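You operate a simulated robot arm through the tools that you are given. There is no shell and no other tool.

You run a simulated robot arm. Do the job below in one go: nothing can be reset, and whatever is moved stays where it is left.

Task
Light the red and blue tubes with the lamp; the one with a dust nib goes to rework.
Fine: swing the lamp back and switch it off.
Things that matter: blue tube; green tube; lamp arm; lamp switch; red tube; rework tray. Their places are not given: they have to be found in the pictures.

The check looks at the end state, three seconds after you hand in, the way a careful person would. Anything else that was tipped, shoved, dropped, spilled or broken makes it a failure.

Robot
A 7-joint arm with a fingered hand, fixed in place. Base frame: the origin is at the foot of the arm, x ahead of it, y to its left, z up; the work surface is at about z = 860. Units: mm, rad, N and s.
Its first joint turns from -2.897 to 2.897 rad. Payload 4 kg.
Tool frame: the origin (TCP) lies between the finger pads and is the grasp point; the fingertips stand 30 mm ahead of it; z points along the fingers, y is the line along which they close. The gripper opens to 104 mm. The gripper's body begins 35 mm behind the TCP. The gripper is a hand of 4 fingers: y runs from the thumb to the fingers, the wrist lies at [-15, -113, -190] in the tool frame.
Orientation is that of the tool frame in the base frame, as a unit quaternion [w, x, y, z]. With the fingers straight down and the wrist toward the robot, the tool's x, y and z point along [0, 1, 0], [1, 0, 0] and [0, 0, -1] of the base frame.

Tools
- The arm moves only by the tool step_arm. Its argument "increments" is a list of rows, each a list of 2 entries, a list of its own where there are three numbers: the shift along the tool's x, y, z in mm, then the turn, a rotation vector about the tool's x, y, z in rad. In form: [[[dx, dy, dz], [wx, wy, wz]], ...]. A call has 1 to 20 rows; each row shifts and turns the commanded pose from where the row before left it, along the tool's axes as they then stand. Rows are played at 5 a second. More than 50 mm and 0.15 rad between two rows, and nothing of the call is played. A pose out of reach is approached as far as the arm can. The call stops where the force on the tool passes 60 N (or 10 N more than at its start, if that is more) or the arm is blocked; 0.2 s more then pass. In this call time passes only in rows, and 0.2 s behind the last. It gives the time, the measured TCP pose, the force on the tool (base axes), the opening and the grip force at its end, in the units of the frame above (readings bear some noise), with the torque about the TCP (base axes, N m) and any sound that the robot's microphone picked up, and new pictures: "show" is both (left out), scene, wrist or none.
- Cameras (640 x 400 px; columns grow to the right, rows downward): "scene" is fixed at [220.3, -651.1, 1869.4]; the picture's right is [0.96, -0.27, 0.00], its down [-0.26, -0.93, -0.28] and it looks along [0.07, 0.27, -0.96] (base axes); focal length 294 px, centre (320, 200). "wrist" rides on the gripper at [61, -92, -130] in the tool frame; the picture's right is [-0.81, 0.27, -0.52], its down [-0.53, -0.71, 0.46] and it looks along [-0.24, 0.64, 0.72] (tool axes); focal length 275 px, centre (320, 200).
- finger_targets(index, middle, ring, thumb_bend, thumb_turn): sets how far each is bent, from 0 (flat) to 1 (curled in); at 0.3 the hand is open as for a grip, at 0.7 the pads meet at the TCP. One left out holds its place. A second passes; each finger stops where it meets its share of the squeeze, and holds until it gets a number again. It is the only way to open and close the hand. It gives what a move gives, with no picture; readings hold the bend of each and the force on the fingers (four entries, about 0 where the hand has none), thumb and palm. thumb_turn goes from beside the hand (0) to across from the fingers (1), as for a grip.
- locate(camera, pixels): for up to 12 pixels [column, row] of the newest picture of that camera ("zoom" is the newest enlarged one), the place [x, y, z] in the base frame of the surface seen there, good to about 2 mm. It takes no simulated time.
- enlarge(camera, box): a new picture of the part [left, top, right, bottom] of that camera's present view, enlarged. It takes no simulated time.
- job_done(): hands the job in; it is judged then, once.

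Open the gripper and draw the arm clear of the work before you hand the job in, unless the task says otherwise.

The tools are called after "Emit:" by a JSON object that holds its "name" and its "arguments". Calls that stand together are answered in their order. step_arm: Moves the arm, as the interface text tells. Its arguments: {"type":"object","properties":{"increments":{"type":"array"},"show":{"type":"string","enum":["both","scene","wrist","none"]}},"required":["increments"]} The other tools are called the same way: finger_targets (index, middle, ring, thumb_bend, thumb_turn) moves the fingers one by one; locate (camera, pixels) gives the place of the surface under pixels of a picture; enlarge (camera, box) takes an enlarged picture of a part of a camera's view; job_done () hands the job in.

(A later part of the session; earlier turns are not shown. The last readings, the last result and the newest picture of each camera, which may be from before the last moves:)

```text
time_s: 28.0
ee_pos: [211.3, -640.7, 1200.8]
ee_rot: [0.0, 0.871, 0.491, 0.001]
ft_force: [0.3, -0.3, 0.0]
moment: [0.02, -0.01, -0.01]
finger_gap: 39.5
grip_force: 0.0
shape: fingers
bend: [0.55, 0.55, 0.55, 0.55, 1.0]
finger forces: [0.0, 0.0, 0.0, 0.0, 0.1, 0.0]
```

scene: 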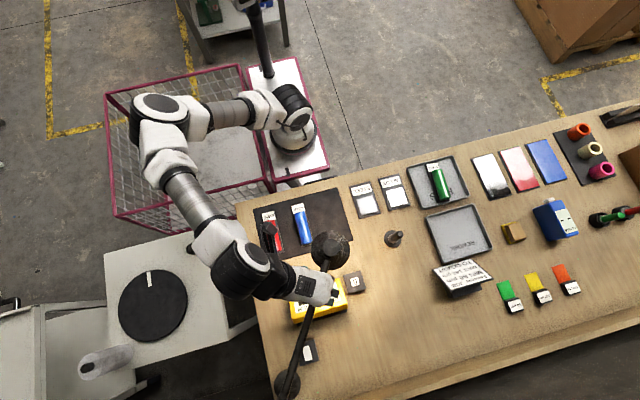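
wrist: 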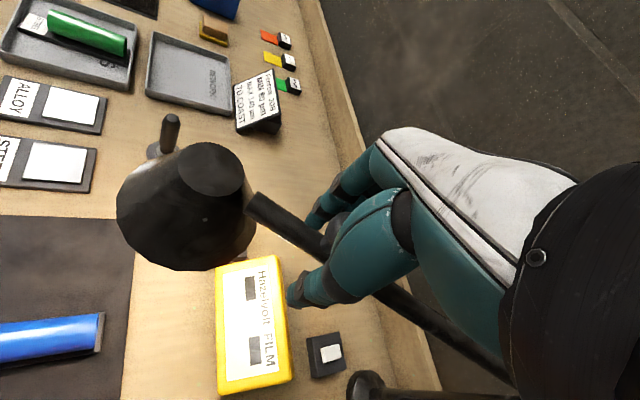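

Head is now at scene ~(330,248), close to the blue tube. I swing further, about 0.2 rad, to bring it over the blue tube's near side.

Emit:
{"name": "step_arm", "arguments": {"increments": [[[-0.4, -14.7, 0], [0, 0, -0.05]], [[-0.4, -14.7, 0], [0, 0, -0.05]], [[-0.4, -14.7, 0], [0, 0, -0.05]], [[-0.4, -14.7, 0], [0, 0, -0.05]], [[-0.4, -14.7, 0], [0, 0, -0.05]]], "show": "both"}}

Emit:
{"name": "enlarge", "arguments": {"camera": "scene", "box": [240, 180, 360, 270]}}

```text
time_s: 29.2
ee_pos: [143.3, -611.0, 1201.5]
ee_rot: [0.0, 0.803, 0.596, 0.0]
ft_force: [1.0, 0.4, -0.2]
moment: [0.0, 0.03, 0.02]
finger_gap: 39.9
grip_force: 0.5
shape: fingers
bend: [0.54, 0.55, 0.55, 0.55, 1.0]
finger forces: [0.2, 0.1, 0.1, 0.0, 0.0, 0.0]
```

scene: 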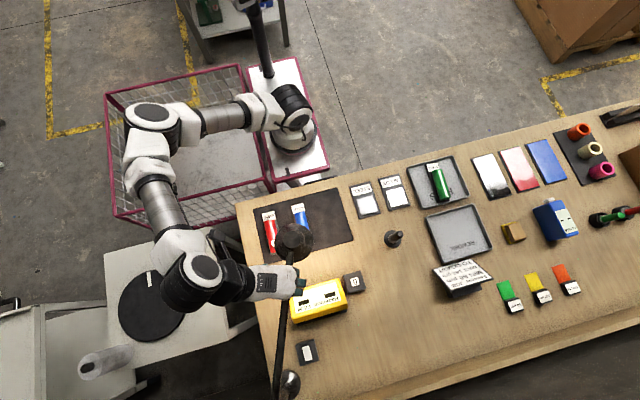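
wrist: 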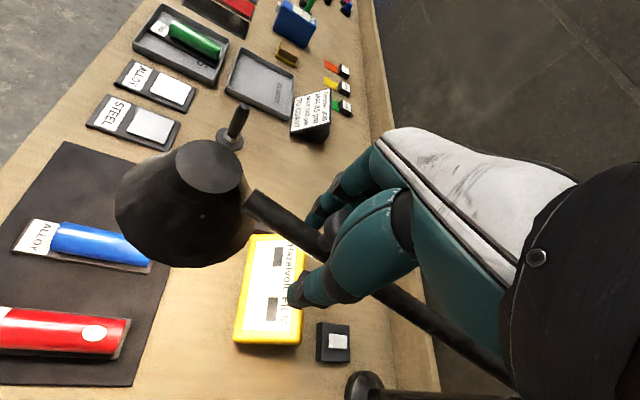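

```text
4.44 times, centred on (300, 225) of scene
```

zoom: 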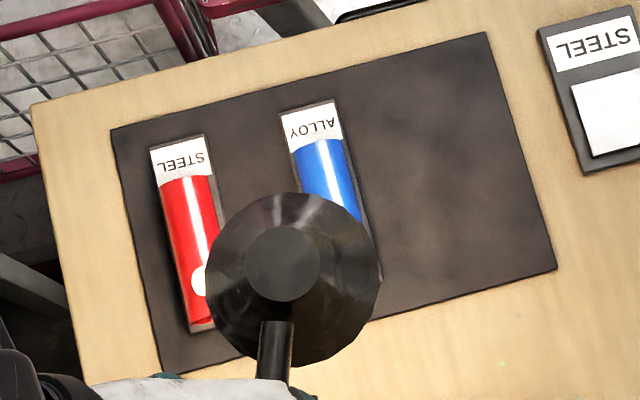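

A white oval spot shows on the red tube in both views (wrist ~(92,333); zoom ~(200,282)). I enlarge the wrist view for both tubes, and locate the spot in each view.

Emit:
{"name": "enlarge", "arguments": {"camera": "wrist", "box": [0, 200, 180, 380]}}

Emit:
{"name": "locate", "arguments": {"camera": "wrist", "pixels": [[93, 333], [70, 333], [60, 318], [125, 340], [100, 245], [148, 260]]}}

Emit:
{"name": "locate", "arguments": {"camera": "scene", "pixels": [[277, 238], [278, 235], [275, 225], [302, 215]]}}

```text
2.22 times, centred on (90, 290) of wrist
```

zoom: 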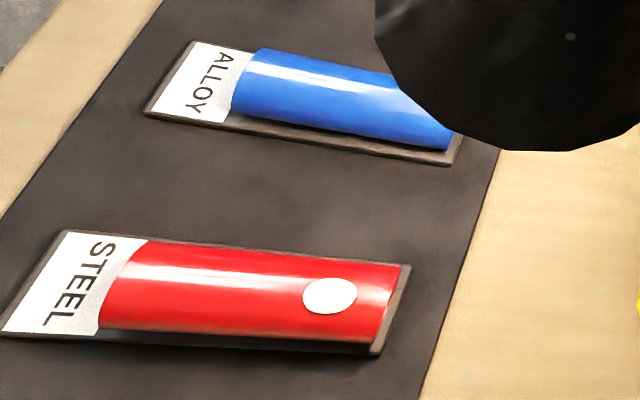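

```text
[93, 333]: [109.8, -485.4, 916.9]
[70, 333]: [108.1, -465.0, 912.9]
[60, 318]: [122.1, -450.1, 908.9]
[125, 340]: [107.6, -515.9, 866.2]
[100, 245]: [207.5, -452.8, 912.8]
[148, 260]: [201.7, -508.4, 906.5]
```

```text
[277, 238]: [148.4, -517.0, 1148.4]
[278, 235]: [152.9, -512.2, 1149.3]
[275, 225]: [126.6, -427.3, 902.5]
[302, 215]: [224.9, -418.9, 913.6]
```

The spot is on the red tube at about (110,-485,917). I check whether it lies in the same place in the scene view (≈(273,243)), to tell a real mark from a reflection.

Emit:
{"name": "locate", "arguments": {"camera": "scene", "pixels": [[272, 243], [273, 245], [273, 241], [271, 238], [293, 240]]}}

Emit:
{"name": "enlarge", "arguments": {"camera": "scene", "box": [260, 205, 320, 260]}}

Emit:
{"name": "enlarge", "arguments": {"camera": "wrist", "box": [60, 300, 140, 360]}}

```text
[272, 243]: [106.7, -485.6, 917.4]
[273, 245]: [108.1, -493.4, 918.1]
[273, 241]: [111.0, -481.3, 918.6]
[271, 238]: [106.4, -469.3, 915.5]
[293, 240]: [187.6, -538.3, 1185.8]
```

```text
7.27 times, centred on (290, 232) of scene
```

zoom: 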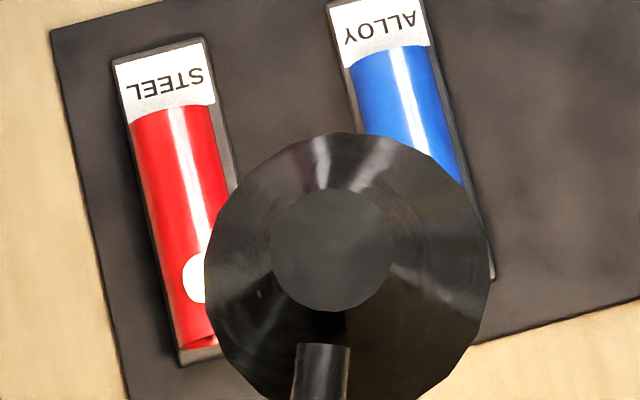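

```text
6.67 times, centred on (100, 330) of wrist
```

zoom: 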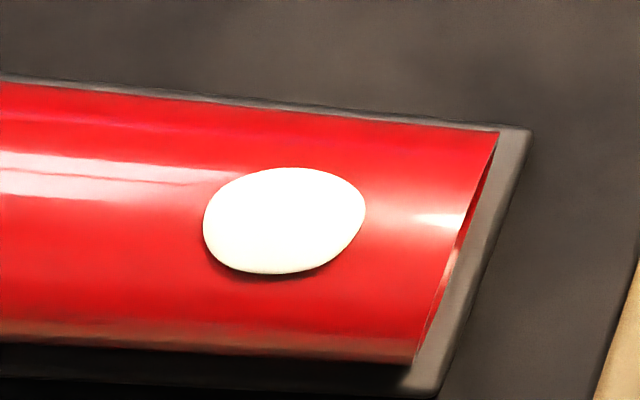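

The white spot sits at the same place (109,-485,918) in both views, slightly above the tube surface: it's a real raised nib, not a reflection. To be sure of the blue one, I swing a little further so its hidden part comes into view, lit.

Emit:
{"name": "step_arm", "arguments": {"increments": [[[-0.4, -14.7, 0], [0, 0, -0.05]], [[-0.4, -14.7, 0], [0, 0, -0.05]], [[-0.4, -14.7, 0], [0, 0, -0.05]], [[0, 0, 0], [0, 0, 0]]], "show": "both"}}

Emit:
{"name": "enlarge", "arguments": {"camera": "scene", "box": [250, 190, 330, 260]}}

Emit:
{"name": "enlarge", "arguments": {"camera": "wrist", "box": [0, 180, 200, 380]}}

```text
time_s: 30.2
ee_pos: [100.5, -603.3, 1201.4]
ee_rot: [0.0, 0.756, 0.654, 0.0]
ft_force: [0.6, -0.2, 0.3]
moment: [0.0, 0.01, 0.01]
finger_gap: 39.7
grip_force: 0.2
shape: fingers
bend: [0.55, 0.55, 0.55, 0.55, 1.0]
finger forces: [0.1, 0.1, 0.0, 0.0, 0.0, 0.0]
```

scene: 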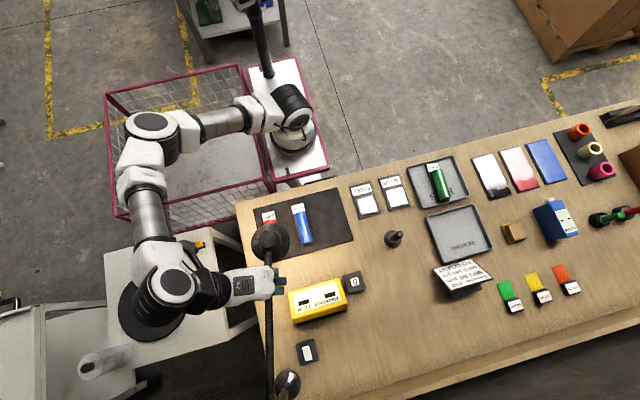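
wrist: 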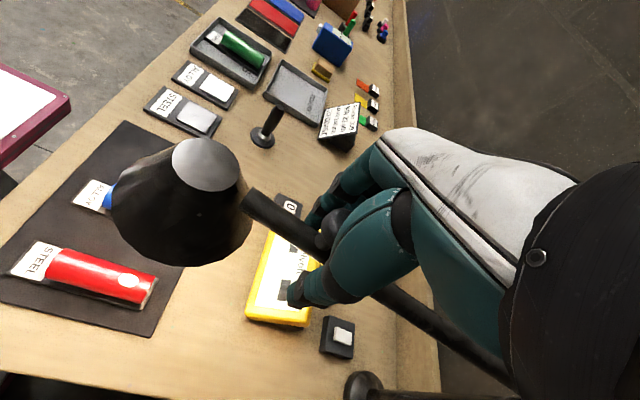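

```text
5.71 times, centred on (290, 225) of scene
```

zoom: 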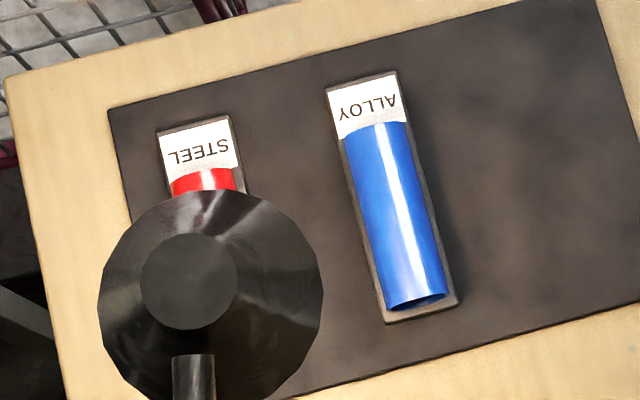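

```text
2.00 times, centred on (100, 280) of wrist
```

zoom: 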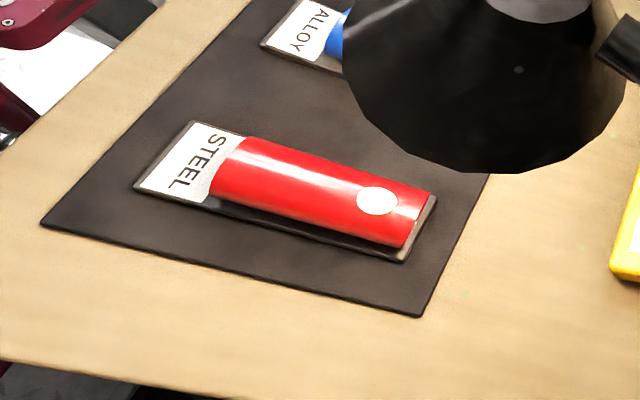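

Blue appears clean when lit from the left, red keeps its white nib. I swing back partway (8 rows) so the lamp lights blue from its right side, as a second check.

Emit:
{"name": "step_arm", "arguments": {"increments": [[[-0.4, 14.7, 0], [0, 0, 0.05]], [[-0.4, 14.7, 0], [0, 0, 0.05]], [[-0.4, 14.7, 0], [0, 0, 0.05]], [[-0.4, 14.7, 0], [0, 0, 0.05]], [[-0.4, 14.7, 0], [0, 0, 0.05]], [[-0.4, 14.7, 0], [0, 0, 0.05]]], "show": "both"}}

Emit:
{"name": "enlarge", "arguments": {"camera": "scene", "box": [250, 190, 340, 260]}}

Emit:
{"name": "enlarge", "arguments": {"camera": "wrist", "box": [0, 200, 200, 400]}}

```text
time_s: 31.6
ee_pos: [183.5, -627.9, 1201.4]
ee_rot: [0.001, 0.846, 0.533, -0.001]
ft_force: [0.9, 0.2, -0.7]
moment: [-0.01, -0.02, -0.01]
finger_gap: 39.7
grip_force: 0.3
shape: fingers
bend: [0.55, 0.55, 0.55, 0.55, 1.0]
finger forces: [0.1, 0.1, 0.0, 0.0, 0.1, 0.0]
```

scene: 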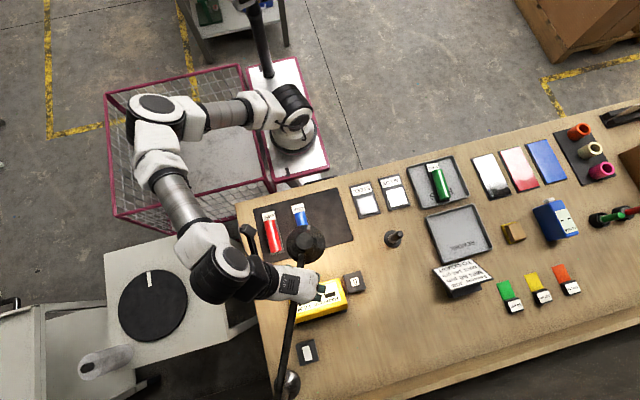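
wrist: 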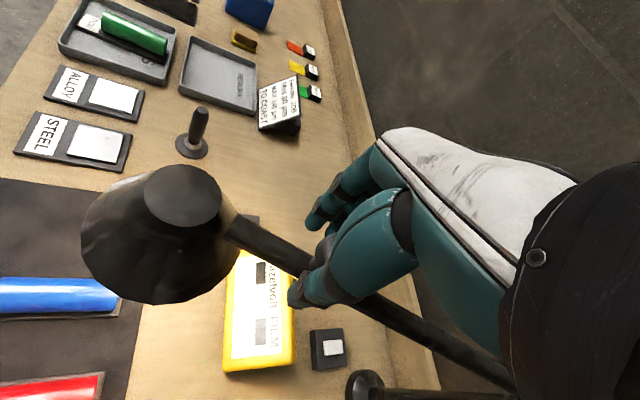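

```text
5.71 times, centred on (295, 225) of scene
```

zoom: 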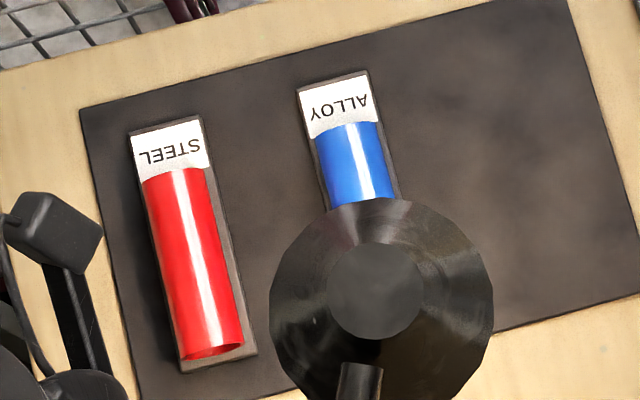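

```text
2.00 times, centred on (100, 300) of wrist
```

zoom: 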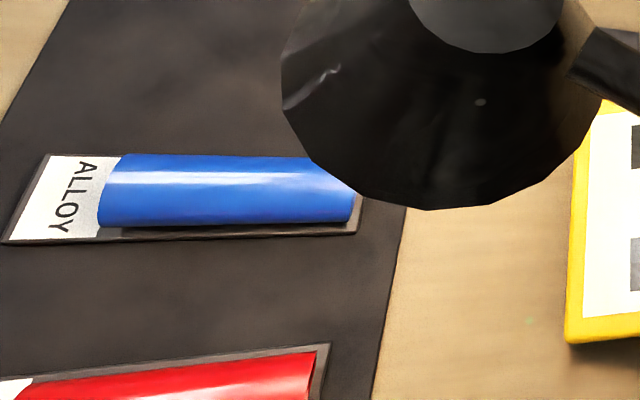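

The nib on red shows only when the lamp is near, so I want blue fully seen under near light; here blue is clean but a corner is hidden by the shade. I go back one more row and look again.

Emit:
{"name": "step_arm", "arguments": {"increments": [[[-0.4, 14.7, 0], [0, 0, 0.05]]], "show": "both"}}

Emit:
{"name": "enlarge", "arguments": {"camera": "wrist", "box": [0, 250, 150, 350]}}

Emit:
{"name": "enlarge", "arguments": {"camera": "scene", "box": [250, 190, 340, 260]}}

```text
time_s: 32.0
ee_pos: [198.0, -632.7, 1200.9]
ee_rot: [0.0, 0.859, 0.512, 0.001]
ft_force: [0.4, 0.8, 0.5]
moment: [0.01, 0.01, 0.0]
finger_gap: 39.4
grip_force: 0.1
shape: fingers
bend: [0.55, 0.55, 0.55, 0.55, 1.0]
finger forces: [0.0, 0.1, 0.1, 0.1, 0.0, 0.0]
```

scene: 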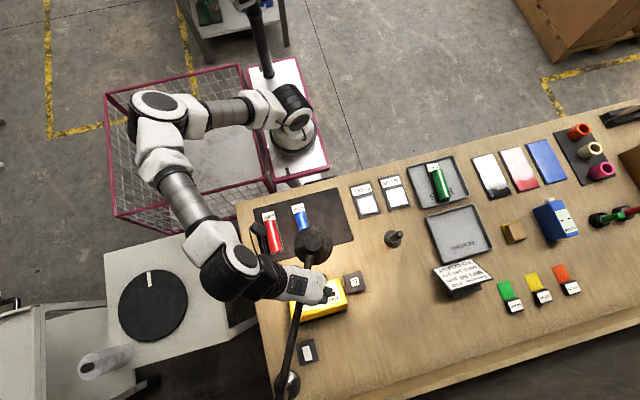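
wrist: 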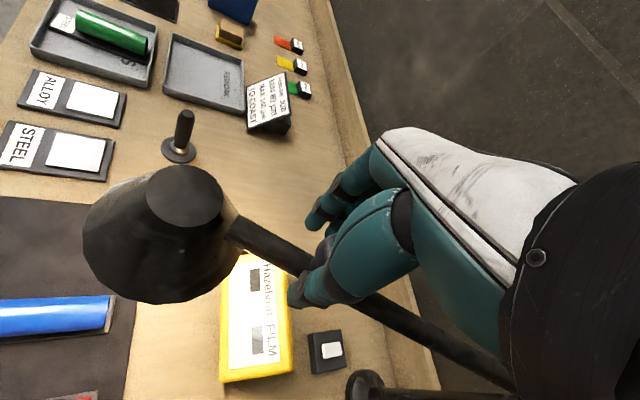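

```text
4.00 times, centred on (75, 300) of wrist
```

zoom: 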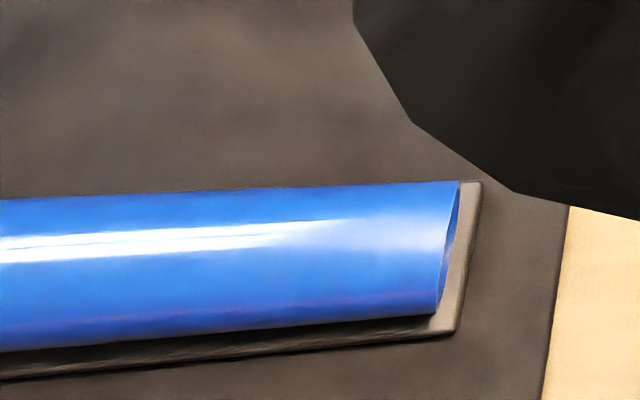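

```text
5.71 times, centred on (295, 225) of scene
```

zoom: 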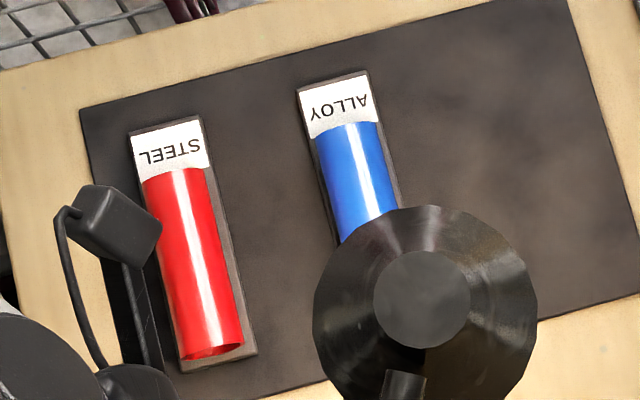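

Blue is clean over its whole visible length with the lamp close; red carries the nib. I swing the lamp the rest of the way back (11 rows).

Emit:
{"name": "step_arm", "arguments": {"increments": [[[-0.4, 14.7, 0], [0, 0, 0.05]], [[-0.4, 14.7, 0], [0, 0, 0.05]], [[-0.4, 14.7, 0], [0, 0, 0.05]], [[-0.4, 14.7, 0], [0, 0, 0.05]], [[-0.4, 14.7, 0], [0, 0, 0.05]], [[-0.4, 14.7, 0], [0, 0, 0.05]], [[-0.4, 14.7, 0], [0, 0, 0.05]], [[-0.4, 14.7, 0], [0, 0, 0.05]], [[-0.4, 14.7, 0], [0, 0, 0.05]], [[-0.4, 14.7, 0], [0, 0, 0.05]], [[-0.4, 14.7, 0], [0, 0, 0.05]], [[0, 0, 0], [0, 0, 0]]], "show": "both"}}

Emit:
{"name": "enlarge", "arguments": {"camera": "scene", "box": [260, 260, 440, 400]}}

```text
time_s: 34.6
ee_pos: [312.5, -747.5, 1200.4]
ee_rot: [0.001, 0.966, 0.259, 0.0]
ft_force: [1.2, -0.2, -0.1]
moment: [0.03, 0.0, -0.02]
finger_gap: 39.7
grip_force: 0.3
shape: fingers
bend: [0.55, 0.55, 0.55, 0.55, 1.0]
finger forces: [0.0, 0.0, 0.1, 0.0, 0.0, 0.0]
```

scene: 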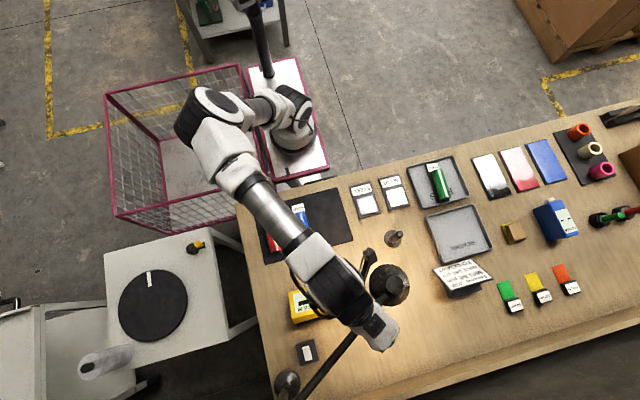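
wrist: 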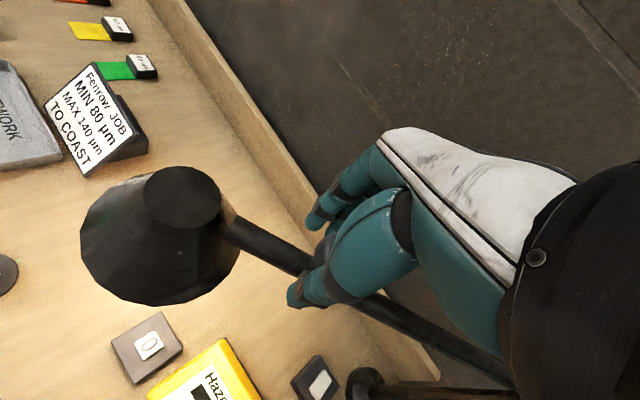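

```text
2.86 times, centred on (350, 330) of scene
```

zoom: 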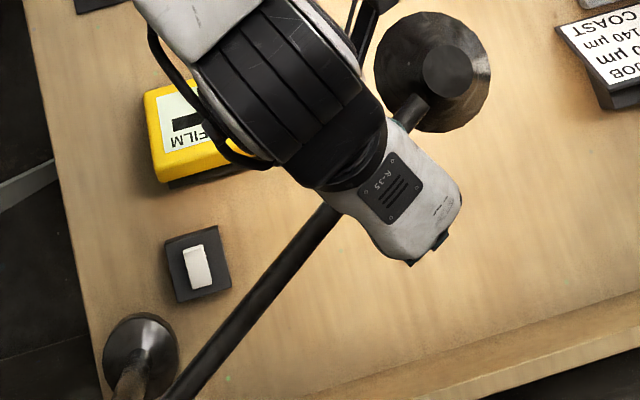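

The head's top is at zoom (447,70), originally (460,80), so it still lacks about 13 mm (≈0.034 rad) due to the cage's play. I push 10 mm further.

Emit:
{"name": "step_arm", "arguments": {"increments": [[[-0.1, 5, 0], [0, 0, 0.017]], [[-0.1, 5, 0], [0, 0, 0.017]], [[0, 0, 0], [0, 0, 0]]], "show": "scene"}}

Emit:
{"name": "enlarge", "arguments": {"camera": "scene", "box": [260, 260, 440, 400]}}

```text
time_s: 35.4
ee_pos: [317.2, -755.1, 1201.4]
ee_rot: [0.0, 0.97, 0.243, 0.0]
ft_force: [-0.6, 0.6, -0.9]
moment: [-0.01, 0.0, 0.03]
finger_gap: 40.1
grip_force: 0.3
shape: fingers
bend: [0.55, 0.55, 0.55, 0.54, 1.0]
finger forces: [0.0, 0.0, 0.1, 0.0, 0.5, 0.1]
```

scene: 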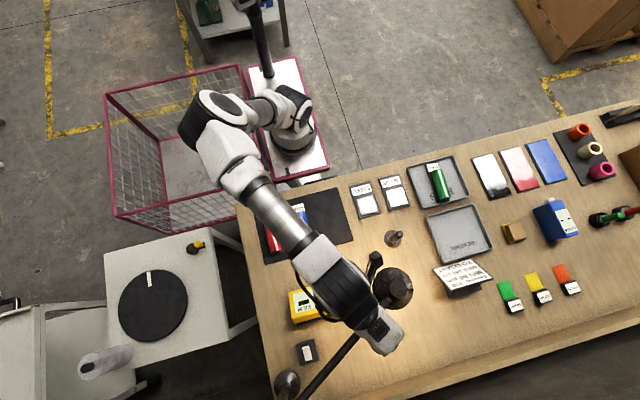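

```text
2.86 times, centred on (350, 330) of scene
```

zoom: 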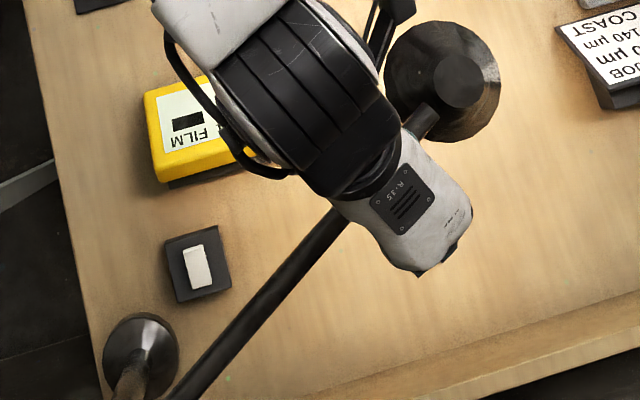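

The head's top is back at zoom (458,80), matching the original (460,80). I open the hand and lift straight up.

Emit:
{"name": "finger_targets", "arguments": {"index": 0.3, "middle": 0.3, "ring": 0.3, "thumb_bend": 0.3}}

Emit:
{"name": "step_arm", "arguments": {"increments": [[[0, 0, -25], [0, 0, 0]], [[0, 0, -35], [0, 0, 0]], [[0, 0, -40], [0, 0, 0]], [[0, 0, -40], [0, 0, 0]]], "show": "both"}}

```text
time_s: 36.4
ee_pos: [317.7, -755.8, 1201.8]
ee_rot: [0.001, 0.97, 0.243, -0.001]
ft_force: [-0.4, -0.7, -0.4]
moment: [-0.01, 0.03, 0.0]
finger_gap: 102.5
grip_force: 0.1
shape: fingers
bend: [0.3, 0.3, 0.3, 0.3, 0.98]
finger forces: [0.0, 0.1, 0.0, 0.1, 0.0, 0.0]
```

```text
time_s: 37.4
ee_pos: [315.0, -755.9, 1339.5]
ee_rot: [-0.001, 0.97, 0.244, 0.001]
ft_force: [0.9, -0.3, -0.5]
moment: [-0.01, -0.01, 0.03]
finger_gap: 103.3
grip_force: 0.1
shape: fingers
bend: [0.3, 0.3, 0.3, 0.3, 0.98]
finger forces: [0.0, 0.1, 0.0, 0.0, 0.0, 0.0]
```

scene: 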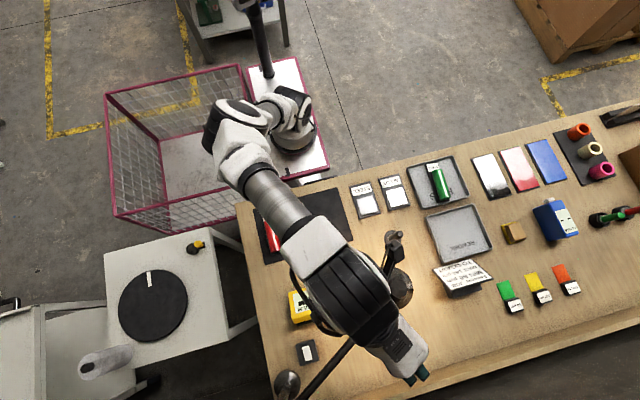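
wrist: 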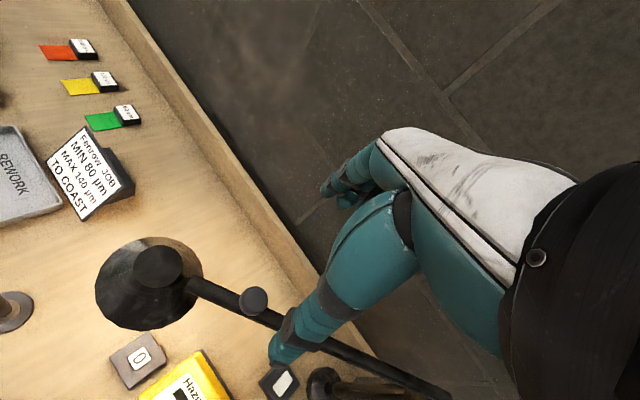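

The lamp stands as at the start. Next is switching off: I go back to (144,-600,1340), realign the tool with base y, and shape the hand (fingers 0.7, thumb 0.5 so it clears both gauge and rocker).

Emit:
{"name": "step_arm", "arguments": {"increments": [[[-12.8, -36.4, 0], [0, 0, 0]], [[-12.8, -36.4, 0], [0, 0, 0]], [[-12.8, -36.4, 0], [0, 0, 0]], [[-12.8, -36.4, 0], [0, 0, 0]], [[-12.8, -36.4, 0], [0, 0, 0]], [[-12.8, -36.4, 0], [0, 0, 0]], [[0, 0, 0], [0, 0, 0.123]], [[0, 0, 0], [0, 0, 0.123]], [[0, 0, 0], [0, 0, 0.123]], [[0, 0, 0], [0, 0, 0.123]]], "show": "scene"}}

Emit:
{"name": "finger_targets", "arguments": {"index": 0.7, "middle": 0.7, "ring": 0.7, "thumb_bend": 0.5}}

Emit:
{"name": "enlarge", "arguments": {"camera": "scene", "box": [292, 335, 324, 371]}}

```text
time_s: 39.6
ee_pos: [145.5, -597.7, 1340.6]
ee_rot: [0.0, 1.0, -0.002, 0.0]
ft_force: [-0.4, 0.5, 0.0]
moment: [0.01, 0.0, 0.03]
finger_gap: 103.1
grip_force: 0.0
shape: fingers
bend: [0.3, 0.3, 0.3, 0.3, 0.98]
finger forces: [0.1, 0.1, 0.0, 0.0, 0.0, 0.1]
```

scene: 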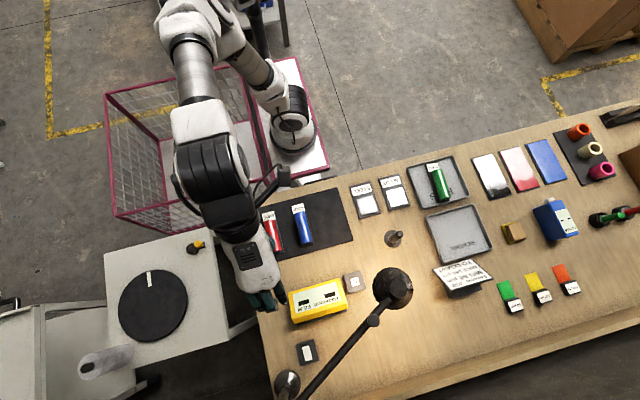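

```text
time_s: 40.6
ee_pos: [146.0, -597.6, 1340.6]
ee_rot: [0.0, 1.0, 0.0, 0.001]
ft_force: [0.6, 0.3, 0.2]
moment: [-0.01, -0.01, 0.0]
finger_gap: 26.9
grip_force: 0.1
shape: fingers
bend: [0.7, 0.7, 0.7, 0.5, 1.0]
finger forces: [0.1, 0.1, 0.0, 0.0, 0.0, 0.1]
```

```text
11.11 times, centred on (308, 353) of scene
```

zoom: 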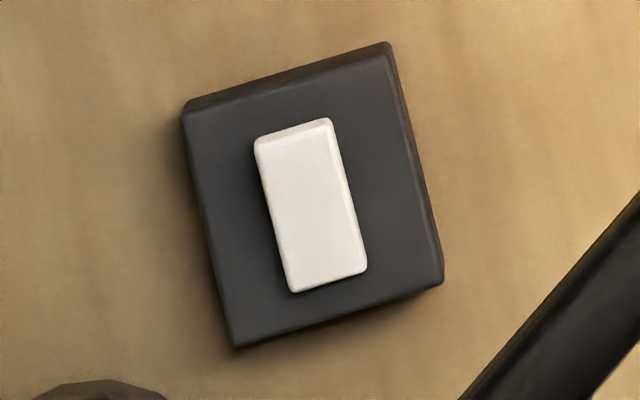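

I verify which end of the rocker is raised now.

Emit:
{"name": "locate", "arguments": {"camera": "zoom", "pixels": [[297, 135], [300, 160], [310, 205], [320, 245], [327, 275], [195, 125], [235, 335]]}}

Emit:
{"name": "locate", "arguments": {"camera": "scene", "pixels": [[398, 285], [375, 320], [318, 318], [317, 300], [300, 322], [340, 312]]}}

```text
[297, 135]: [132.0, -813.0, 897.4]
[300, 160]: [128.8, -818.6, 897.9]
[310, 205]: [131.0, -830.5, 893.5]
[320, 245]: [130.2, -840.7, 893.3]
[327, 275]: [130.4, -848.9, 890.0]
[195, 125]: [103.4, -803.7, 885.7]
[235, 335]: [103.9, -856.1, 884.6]
```

```text
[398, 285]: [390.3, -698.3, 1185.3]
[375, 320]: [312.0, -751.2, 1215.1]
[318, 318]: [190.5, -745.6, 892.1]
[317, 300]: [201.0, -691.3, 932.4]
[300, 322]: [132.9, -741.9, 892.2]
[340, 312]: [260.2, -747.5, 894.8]
```

The near end (y≈-813) is now raised at z≈897. I descend to z≈1000, go forward to y≈-812, and lower to z≈950 for a check.

Emit:
{"name": "step_arm", "arguments": {"increments": [[[0, 0, 42.5], [0, 0, 0]], [[0, 0, 42.5], [0, 0, 0]], [[0, 0, 42.5], [0, 0, 0]], [[0, 0, 42.5], [0, 0, 0]], [[0, 0, 42.5], [0, 0, 0]], [[0, 0, 42.5], [0, 0, 0]], [[0, 0, 42.5], [0, 0, 0]], [[0, 0, 42.5], [0, 0, 0]], [[0, 42.8, 0], [0, 0, 0]], [[0, 42.8, 0], [0, 0, 0]], [[0, 42.8, 0], [0, 0, 0]], [[0, 42.8, 0], [0, 0, 0]], [[0, 42.8, 0], [0, 0, 0]], [[0, 0, 25], [0, 0, 0]], [[0, 0, 25], [0, 0, 0]], [[0, 0, 0], [0, 0, 0]]], "show": "both"}}

Emit:
{"name": "enlarge", "arguments": {"camera": "wrist", "box": [200, 200, 400, 325]}}

```text
time_s: 44.0
ee_pos: [145.0, -812.7, 952.2]
ee_rot: [0.001, 1.0, 0.0, 0.0]
ft_force: [0.4, -0.5, 0.3]
moment: [0.01, 0.03, 0.01]
finger_gap: 26.6
grip_force: 0.0
shape: fingers
bend: [0.7, 0.7, 0.7, 0.5, 1.0]
finger forces: [0.1, 0.0, 0.0, 0.0, 0.1, 0.0]
```

scene: 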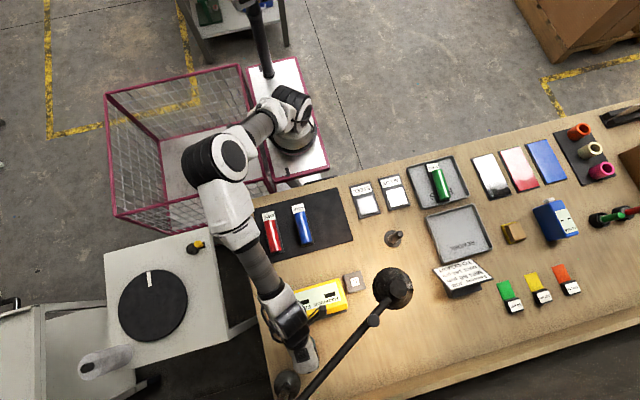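
wrist: 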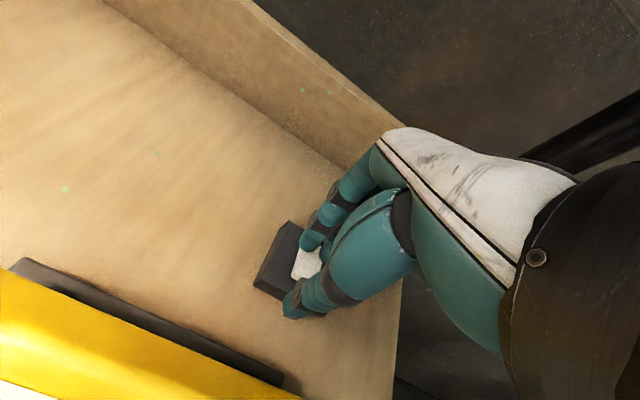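

```text
3.20 times, centred on (300, 262) of wrist
```

zoom: 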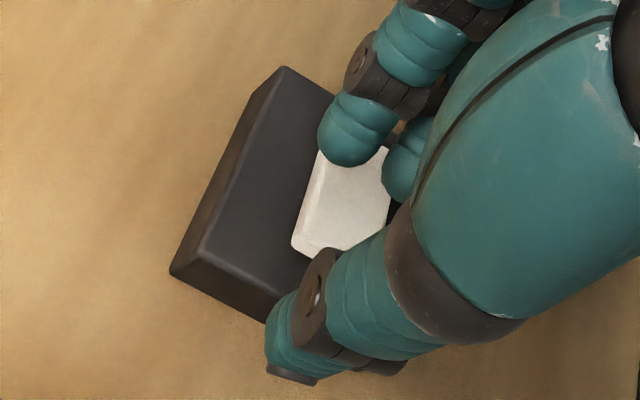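

Fingers hover over the near half of the rocker and the thumb is outside the housing. I shift 3 mm toward the robot and press down in small rows.

Emit:
{"name": "step_arm", "arguments": {"increments": [[[0, -3, 8], [0, 0, 0]], [[0, 0, 10], [0, 0, 0]], [[0, 0, 5], [0, 0, 0]], [[0, 0, 4], [0, 0, 0]], [[0, 0, 3], [0, 0, 0]], [[0, 0, 2], [0, 0, 0]], [[0, 0, 0], [0, 0, 0]]], "show": "both"}}

```text
time_s: 45.6
ee_pos: [146.4, -810.5, 918.5]
ee_rot: [-0.001, 1.0, -0.001, 0.0]
ft_force: [-0.5, -0.2, -0.7]
moment: [0.02, 0.0, -0.01]
finger_gap: 26.7
grip_force: 0.1
shape: fingers
bend: [0.7, 0.7, 0.7, 0.5, 1.0]
finger forces: [0.0, 0.0, 0.1, 0.0, 0.0, 0.0]
heard: click
```

scene: 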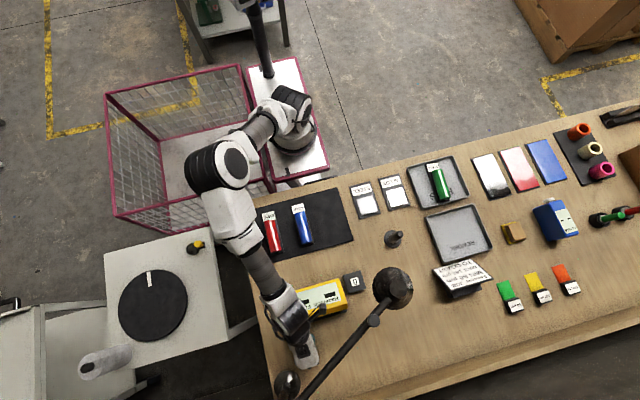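
wrist: 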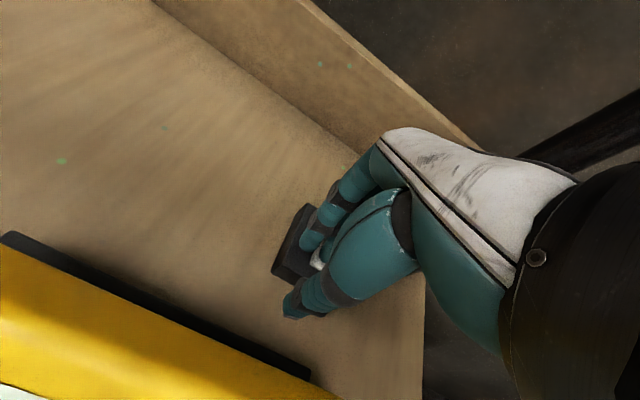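

Click heard and the lamp light is gone. I retreat: up, back to y≈-600, then up.

Emit:
{"name": "step_arm", "arguments": {"increments": [[[0, 0, -40], [0, 0, 0]], [[0, 0, -42], [0, 0, 0]], [[0, -42, 0], [0, 0, 0]], [[0, -42, 0], [0, 0, 0]], [[0, -42, 0], [0, 0, 0]], [[0, -42, 0], [0, 0, 0]], [[0, -42, 0], [0, 0, 0]], [[0, 0, -40], [0, 0, 0]], [[0, 0, -40], [0, 0, 0]], [[0, 0, -40], [0, 0, 0]], [[0, 0, -40], [0, 0, 0]], [[0, 0, -40], [0, 0, 0]], [[0, 0, 0], [0, 0, 0]]], "show": "both"}}

Emit:
{"name": "enlarge", "arguments": {"camera": "scene", "box": [260, 260, 440, 400]}}

Emit:
{"name": "locate", "arguments": {"camera": "scene", "pixels": [[427, 217], [479, 205], [492, 250], [440, 263], [433, 222], [475, 210], [487, 249], [443, 258], [460, 222], [443, 240], [480, 228], [462, 247]]}}

```text
time_s: 48.4
ee_pos: [145.6, -599.6, 1200.9]
ee_rot: [0.0, 1.0, 0.0, -0.001]
ft_force: [0.6, -0.3, -0.8]
moment: [0.01, -0.02, -0.02]
finger_gap: 26.7
grip_force: 0.1
shape: fingers
bend: [0.7, 0.7, 0.7, 0.5, 1.0]
finger forces: [0.0, 0.0, 0.0, 0.1, 0.0, 0.1]
```

scene: 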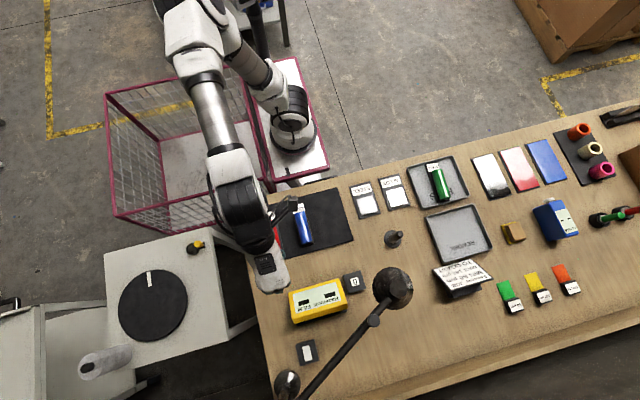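
wrist: 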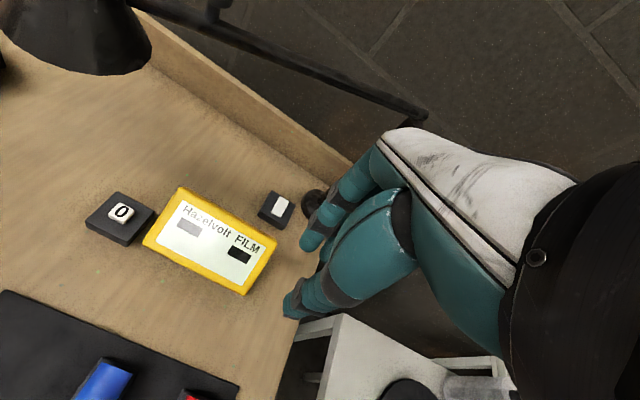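

```text
2.86 times, centred on (350, 330) of scene
```

zoom: 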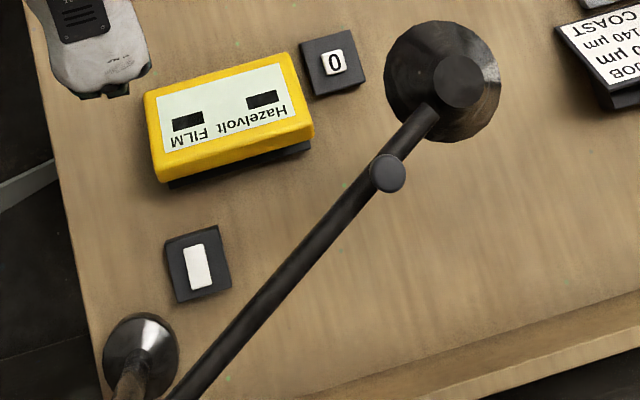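

```text
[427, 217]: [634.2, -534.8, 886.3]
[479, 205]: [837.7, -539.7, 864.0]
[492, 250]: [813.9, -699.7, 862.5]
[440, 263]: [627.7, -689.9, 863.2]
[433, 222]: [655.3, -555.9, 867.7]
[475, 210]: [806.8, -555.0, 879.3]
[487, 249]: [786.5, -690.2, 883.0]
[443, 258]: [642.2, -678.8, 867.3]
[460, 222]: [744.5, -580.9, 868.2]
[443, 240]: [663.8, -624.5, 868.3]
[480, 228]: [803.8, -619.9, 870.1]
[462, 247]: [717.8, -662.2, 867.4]
```

The lamp is off and sits as at the start (head top at zoom (458,80)), and the gauge is unmoved. I measure the blue unit (same make as red), and how the green one sits in its tray.

Emit:
{"name": "enlarge", "arguments": {"camera": "scene", "box": [280, 195, 330, 255]}}

Emit:
{"name": "locate", "arguments": {"camera": "zoom", "pixels": [[245, 75], [310, 55], [330, 325], [385, 310], [320, 330], [290, 120], [345, 300], [310, 150]]}}

```text
6.67 times, centred on (305, 225) of scene
```

zoom: 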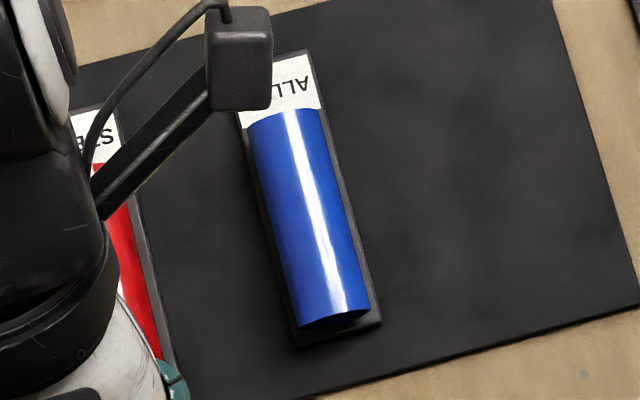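

```text
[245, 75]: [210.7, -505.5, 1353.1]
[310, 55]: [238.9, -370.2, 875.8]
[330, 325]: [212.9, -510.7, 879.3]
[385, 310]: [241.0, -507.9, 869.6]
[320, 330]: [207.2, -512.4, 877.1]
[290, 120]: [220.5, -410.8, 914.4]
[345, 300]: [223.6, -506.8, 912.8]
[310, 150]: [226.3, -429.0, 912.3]
```

The unit's plate is about 143 mm long (y -370 to -513) and 48 mm wide. I measure the REWORK tray's inner edges carefully.

Emit:
{"name": "enlarge", "arguments": {"camera": "scene", "box": [415, 195, 505, 275]}}

Emit:
{"name": "locate", "arguments": {"camera": "zoom", "pixels": [[75, 150], [90, 155], [375, 60], [360, 75], [430, 330], [470, 310], [140, 420], [180, 390], [230, 105], [240, 115], [300, 350], [300, 365]]}}

```text
5.00 times, centred on (460, 235) of scene
```

zoom: 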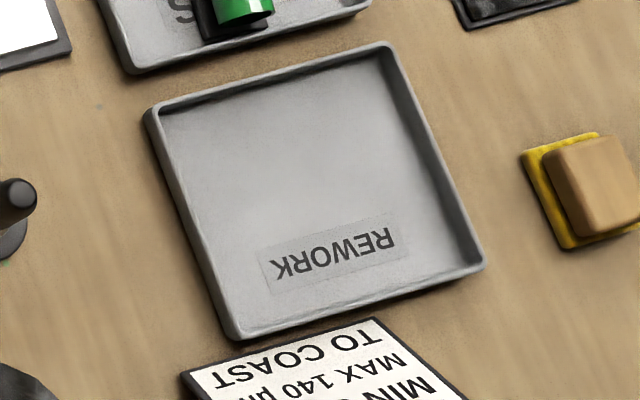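

```text
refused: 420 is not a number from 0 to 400
```

I locate the inner corners from this new zoom (rim corners at (150,110), (388,45), (483,268), (237,337)).

Emit:
{"name": "locate", "arguments": {"camera": "zoom", "pixels": [[148, 115], [162, 118], [387, 45], [380, 58], [482, 265], [466, 262], [236, 335], [230, 318], [265, 85], [270, 95], [350, 303], [355, 292]]}}

Emit:
{"name": "locate", "arguments": {"camera": "zoom", "pixels": [[190, 220], [203, 215], [435, 155], [425, 160], [350, 310], [265, 78], [330, 380], [250, 380], [310, 345]]}}

```text
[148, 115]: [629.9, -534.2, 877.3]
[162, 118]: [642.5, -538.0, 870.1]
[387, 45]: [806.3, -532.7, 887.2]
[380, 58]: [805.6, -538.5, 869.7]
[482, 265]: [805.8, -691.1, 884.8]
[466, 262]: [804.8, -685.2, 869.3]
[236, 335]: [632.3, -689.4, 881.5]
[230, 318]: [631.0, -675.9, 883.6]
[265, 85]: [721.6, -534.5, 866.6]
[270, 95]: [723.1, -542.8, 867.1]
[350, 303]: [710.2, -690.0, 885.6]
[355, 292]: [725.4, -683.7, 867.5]
```

```text
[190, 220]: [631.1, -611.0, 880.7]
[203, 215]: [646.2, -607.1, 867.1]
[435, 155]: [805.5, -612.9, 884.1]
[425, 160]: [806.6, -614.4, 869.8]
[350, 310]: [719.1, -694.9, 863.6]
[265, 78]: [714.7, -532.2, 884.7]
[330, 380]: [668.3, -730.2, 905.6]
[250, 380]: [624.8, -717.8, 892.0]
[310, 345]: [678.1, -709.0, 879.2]
```

Inner tray is about x 634–805, y -535 to -687; the plate fits best turned roughly 45–50°. Now I rotate the tool so its y points along +x and move over the red tube at z≈1200 to test the reach there.

Emit:
{"name": "step_arm", "arguments": {"increments": [[[0, 0, 0], [0, 0, -0.1428]], [[0, 0, 0], [0, 0, -0.1428]], [[0, 0, 0], [0, 0, -0.1428]], [[0, 0, 0], [0, 0, -0.1428]], [[0, 0, 0], [0, 0, -0.1428]], [[0, 0, 0], [0, 0, -0.1428]], [[0, 0, 0], [0, 0, -0.1428]], [[0, 0, 0], [0, 0, -0.1428]], [[0, 0, 0], [0, 0, -0.1428]], [[0, 0, 0], [0, 0, -0.1428]], [[0, 0, 0], [0, 0, -0.1428]], [[40, -7.75, 0], [0, 0, 0]], [[40, -7.75, 0], [0, 0, 0]], [[40, -7.75, 0], [0, 0, 0]], [[40, -7.75, 0], [0, 0, 0]], [[0, 0, 0], [0, 0, 0]]], "show": "both"}}

Emit:
{"name": "finger_targets", "arguments": {"index": 0.42, "middle": 0.42, "ring": 0.42, "thumb_bend": 0.42, "thumb_turn": 1.0}}

```text
time_s: 51.8
ee_pos: [114.2, -439.8, 1202.0]
ee_rot: [0.001, 0.707, 0.707, 0.0]
ft_force: [-0.3, -0.1, 0.2]
moment: [-0.05, -0.02, 0.02]
finger_gap: 26.5
grip_force: 0.0
shape: fingers
bend: [0.7, 0.7, 0.7, 0.5, 1.0]
finger forces: [0.0, 0.1, 0.0, 0.0, 0.1, 0.0]
```

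scene: 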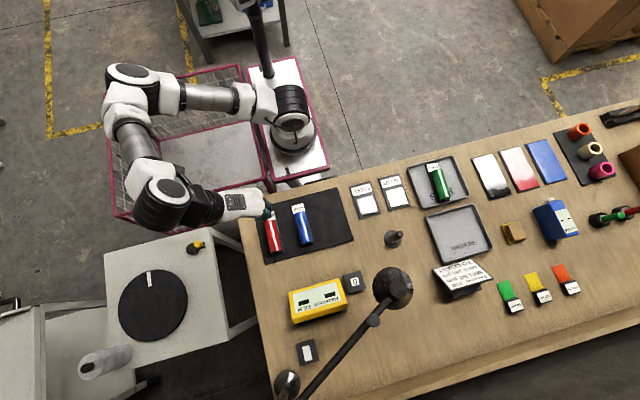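
wrist: 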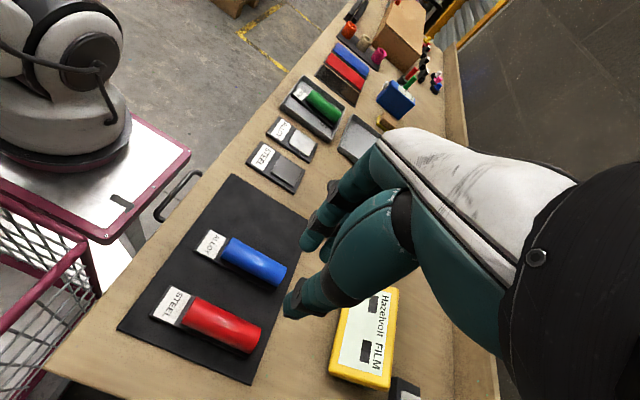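

```text
time_s: 52.8
ee_pos: [113.3, -440.6, 1200.6]
ee_rot: [0.0, 0.707, 0.707, 0.0]
ft_force: [-0.6, -0.3, -0.8]
moment: [0.01, 0.02, 0.02]
finger_gap: 72.0
grip_force: 0.0
shape: fingers
bend: [0.42, 0.42, 0.42, 0.42, 0.99]
finger forces: [0.0, 0.1, 0.1, 0.1, 0.0, 0.0]
```

The pose is reached exactly. The red tube is visible now; I measure it precisely for centring.

Emit:
{"name": "enlarge", "arguments": {"camera": "scene", "box": [250, 195, 330, 260]}}

Emit:
{"name": "enlarge", "arguments": {"camera": "wrist", "box": [120, 210, 320, 390]}}

```text
6.15 times, centred on (290, 228) of scene
```

zoom: 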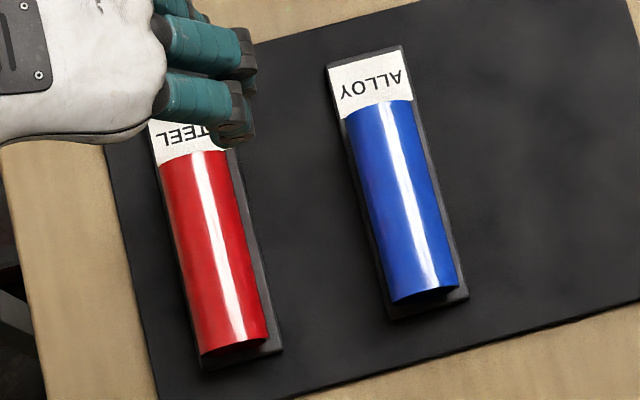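

```text
2.22 times, centred on (220, 300) of wrist
```

zoom: 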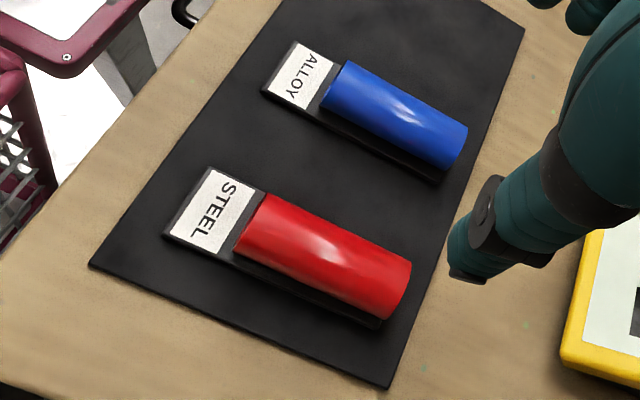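

I locate points on the red unit in this wrist zoom: tube axis points and plate corners.

Emit:
{"name": "locate", "arguments": {"camera": "zoom", "pixels": [[268, 200], [250, 245], [320, 240], [405, 262], [395, 315], [165, 236], [210, 170], [380, 325], [280, 280], [310, 270], [340, 225], [330, 295]]}}

```text
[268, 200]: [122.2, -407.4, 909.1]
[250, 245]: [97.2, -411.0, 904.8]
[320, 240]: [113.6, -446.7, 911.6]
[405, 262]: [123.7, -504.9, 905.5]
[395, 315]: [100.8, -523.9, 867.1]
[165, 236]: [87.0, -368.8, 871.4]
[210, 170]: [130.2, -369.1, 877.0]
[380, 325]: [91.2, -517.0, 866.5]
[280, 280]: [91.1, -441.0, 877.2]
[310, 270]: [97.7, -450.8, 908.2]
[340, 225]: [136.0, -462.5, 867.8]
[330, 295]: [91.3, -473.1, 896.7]
```

Left tube edge is near x≈91 and the plate's left edge ≈87. I take matching right-side points from the scene view to fix the centreline.

Emit:
{"name": "enlarge", "arguments": {"camera": "scene", "box": [255, 210, 295, 260]}}

Emit:
{"name": "locate", "arguments": {"camera": "scene", "pixels": [[271, 231], [272, 235], [274, 245], [266, 231], [277, 231], [268, 240], [279, 240], [271, 256], [283, 253], [281, 245], [269, 220], [275, 250]]}}

```text
8.00 times, centred on (275, 235) of scene
```

zoom: 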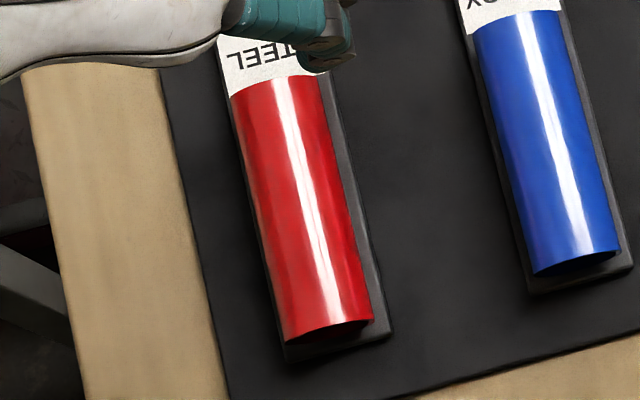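

```text
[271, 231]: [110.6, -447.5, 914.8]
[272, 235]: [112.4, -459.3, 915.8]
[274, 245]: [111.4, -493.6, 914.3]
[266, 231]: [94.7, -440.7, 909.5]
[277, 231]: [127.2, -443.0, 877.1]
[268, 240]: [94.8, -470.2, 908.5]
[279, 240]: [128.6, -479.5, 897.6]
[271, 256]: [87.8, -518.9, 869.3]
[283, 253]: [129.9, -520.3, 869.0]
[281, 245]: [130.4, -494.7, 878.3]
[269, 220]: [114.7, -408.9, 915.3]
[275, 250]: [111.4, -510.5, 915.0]
```

The tube centreline is x≈110.5, top z≈915, radius ≈19, spanning y≈-400 to -512. Before descending I check the heights of the arm's elbow and the wire basket beneath it.

Emit:
{"name": "locate", "arguments": {"camera": "scene", "pixels": [[130, 75], [135, 110], [130, 140], [155, 190], [165, 215], [205, 205], [108, 95], [180, 228], [265, 180], [115, 215], [212, 75], [150, 160]]}}

```text
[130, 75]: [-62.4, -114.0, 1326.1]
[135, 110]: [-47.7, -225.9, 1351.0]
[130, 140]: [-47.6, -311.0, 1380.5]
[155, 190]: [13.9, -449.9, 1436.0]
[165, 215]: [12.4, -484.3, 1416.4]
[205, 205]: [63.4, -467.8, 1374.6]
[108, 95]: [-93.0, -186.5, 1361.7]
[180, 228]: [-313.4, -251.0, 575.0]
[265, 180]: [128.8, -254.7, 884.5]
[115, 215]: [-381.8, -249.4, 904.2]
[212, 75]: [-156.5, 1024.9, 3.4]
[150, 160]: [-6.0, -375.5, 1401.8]
```

The elbow links are at z≈1330–1430, well above the basket rim (≈904). I descend in stages, first to z≈1080 over the tube, with small centring shifts.

Emit:
{"name": "step_arm", "arguments": {"increments": [[[-3.5, -3, 30], [0, 0, 0]], [[0, 0, 30], [0, 0, 0]], [[0, 0, 30], [0, 0, 0]], [[0, 0, 30], [0, 0, 0]], [[0, 0, 0], [0, 0, 0]]], "show": "both"}}

Emit:
{"name": "locate", "arguments": {"camera": "scene", "pixels": [[130, 75], [135, 110], [130, 140], [155, 190], [165, 215], [205, 205]]}}

```text
time_s: 54.0
ee_pos: [114.4, -444.2, 1080.8]
ee_rot: [0.0, 0.707, 0.707, 0.001]
ft_force: [0.5, 0.5, 0.8]
moment: [0.0, 0.01, -0.01]
finger_gap: 72.3
grip_force: 0.0
shape: fingers
bend: [0.42, 0.42, 0.42, 0.42, 0.99]
finger forces: [0.0, 0.0, 0.0, 0.1, 0.0, 0.1]
```

scene: 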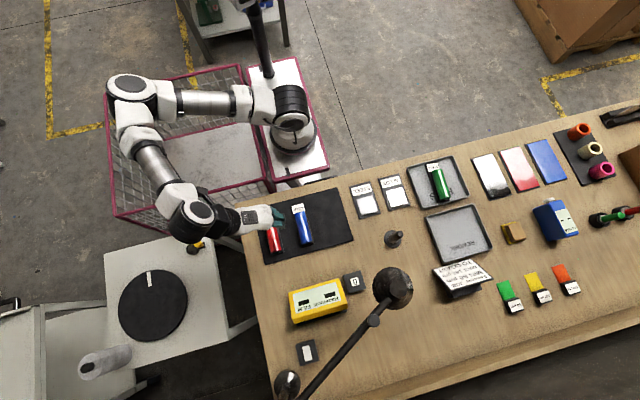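
wrist: 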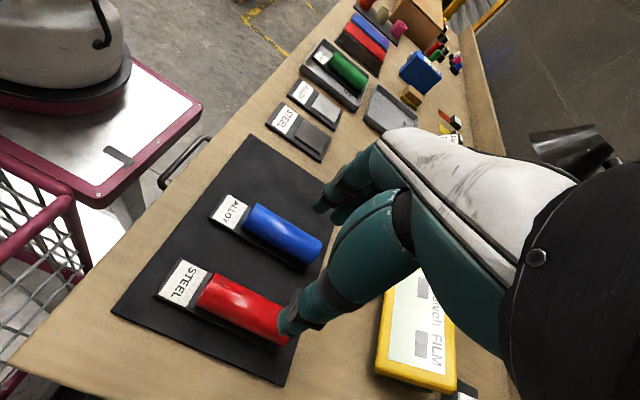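

```text
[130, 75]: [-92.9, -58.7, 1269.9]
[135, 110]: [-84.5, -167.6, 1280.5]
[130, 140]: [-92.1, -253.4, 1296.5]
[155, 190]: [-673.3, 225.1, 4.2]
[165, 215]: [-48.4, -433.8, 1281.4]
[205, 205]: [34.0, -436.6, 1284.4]
```

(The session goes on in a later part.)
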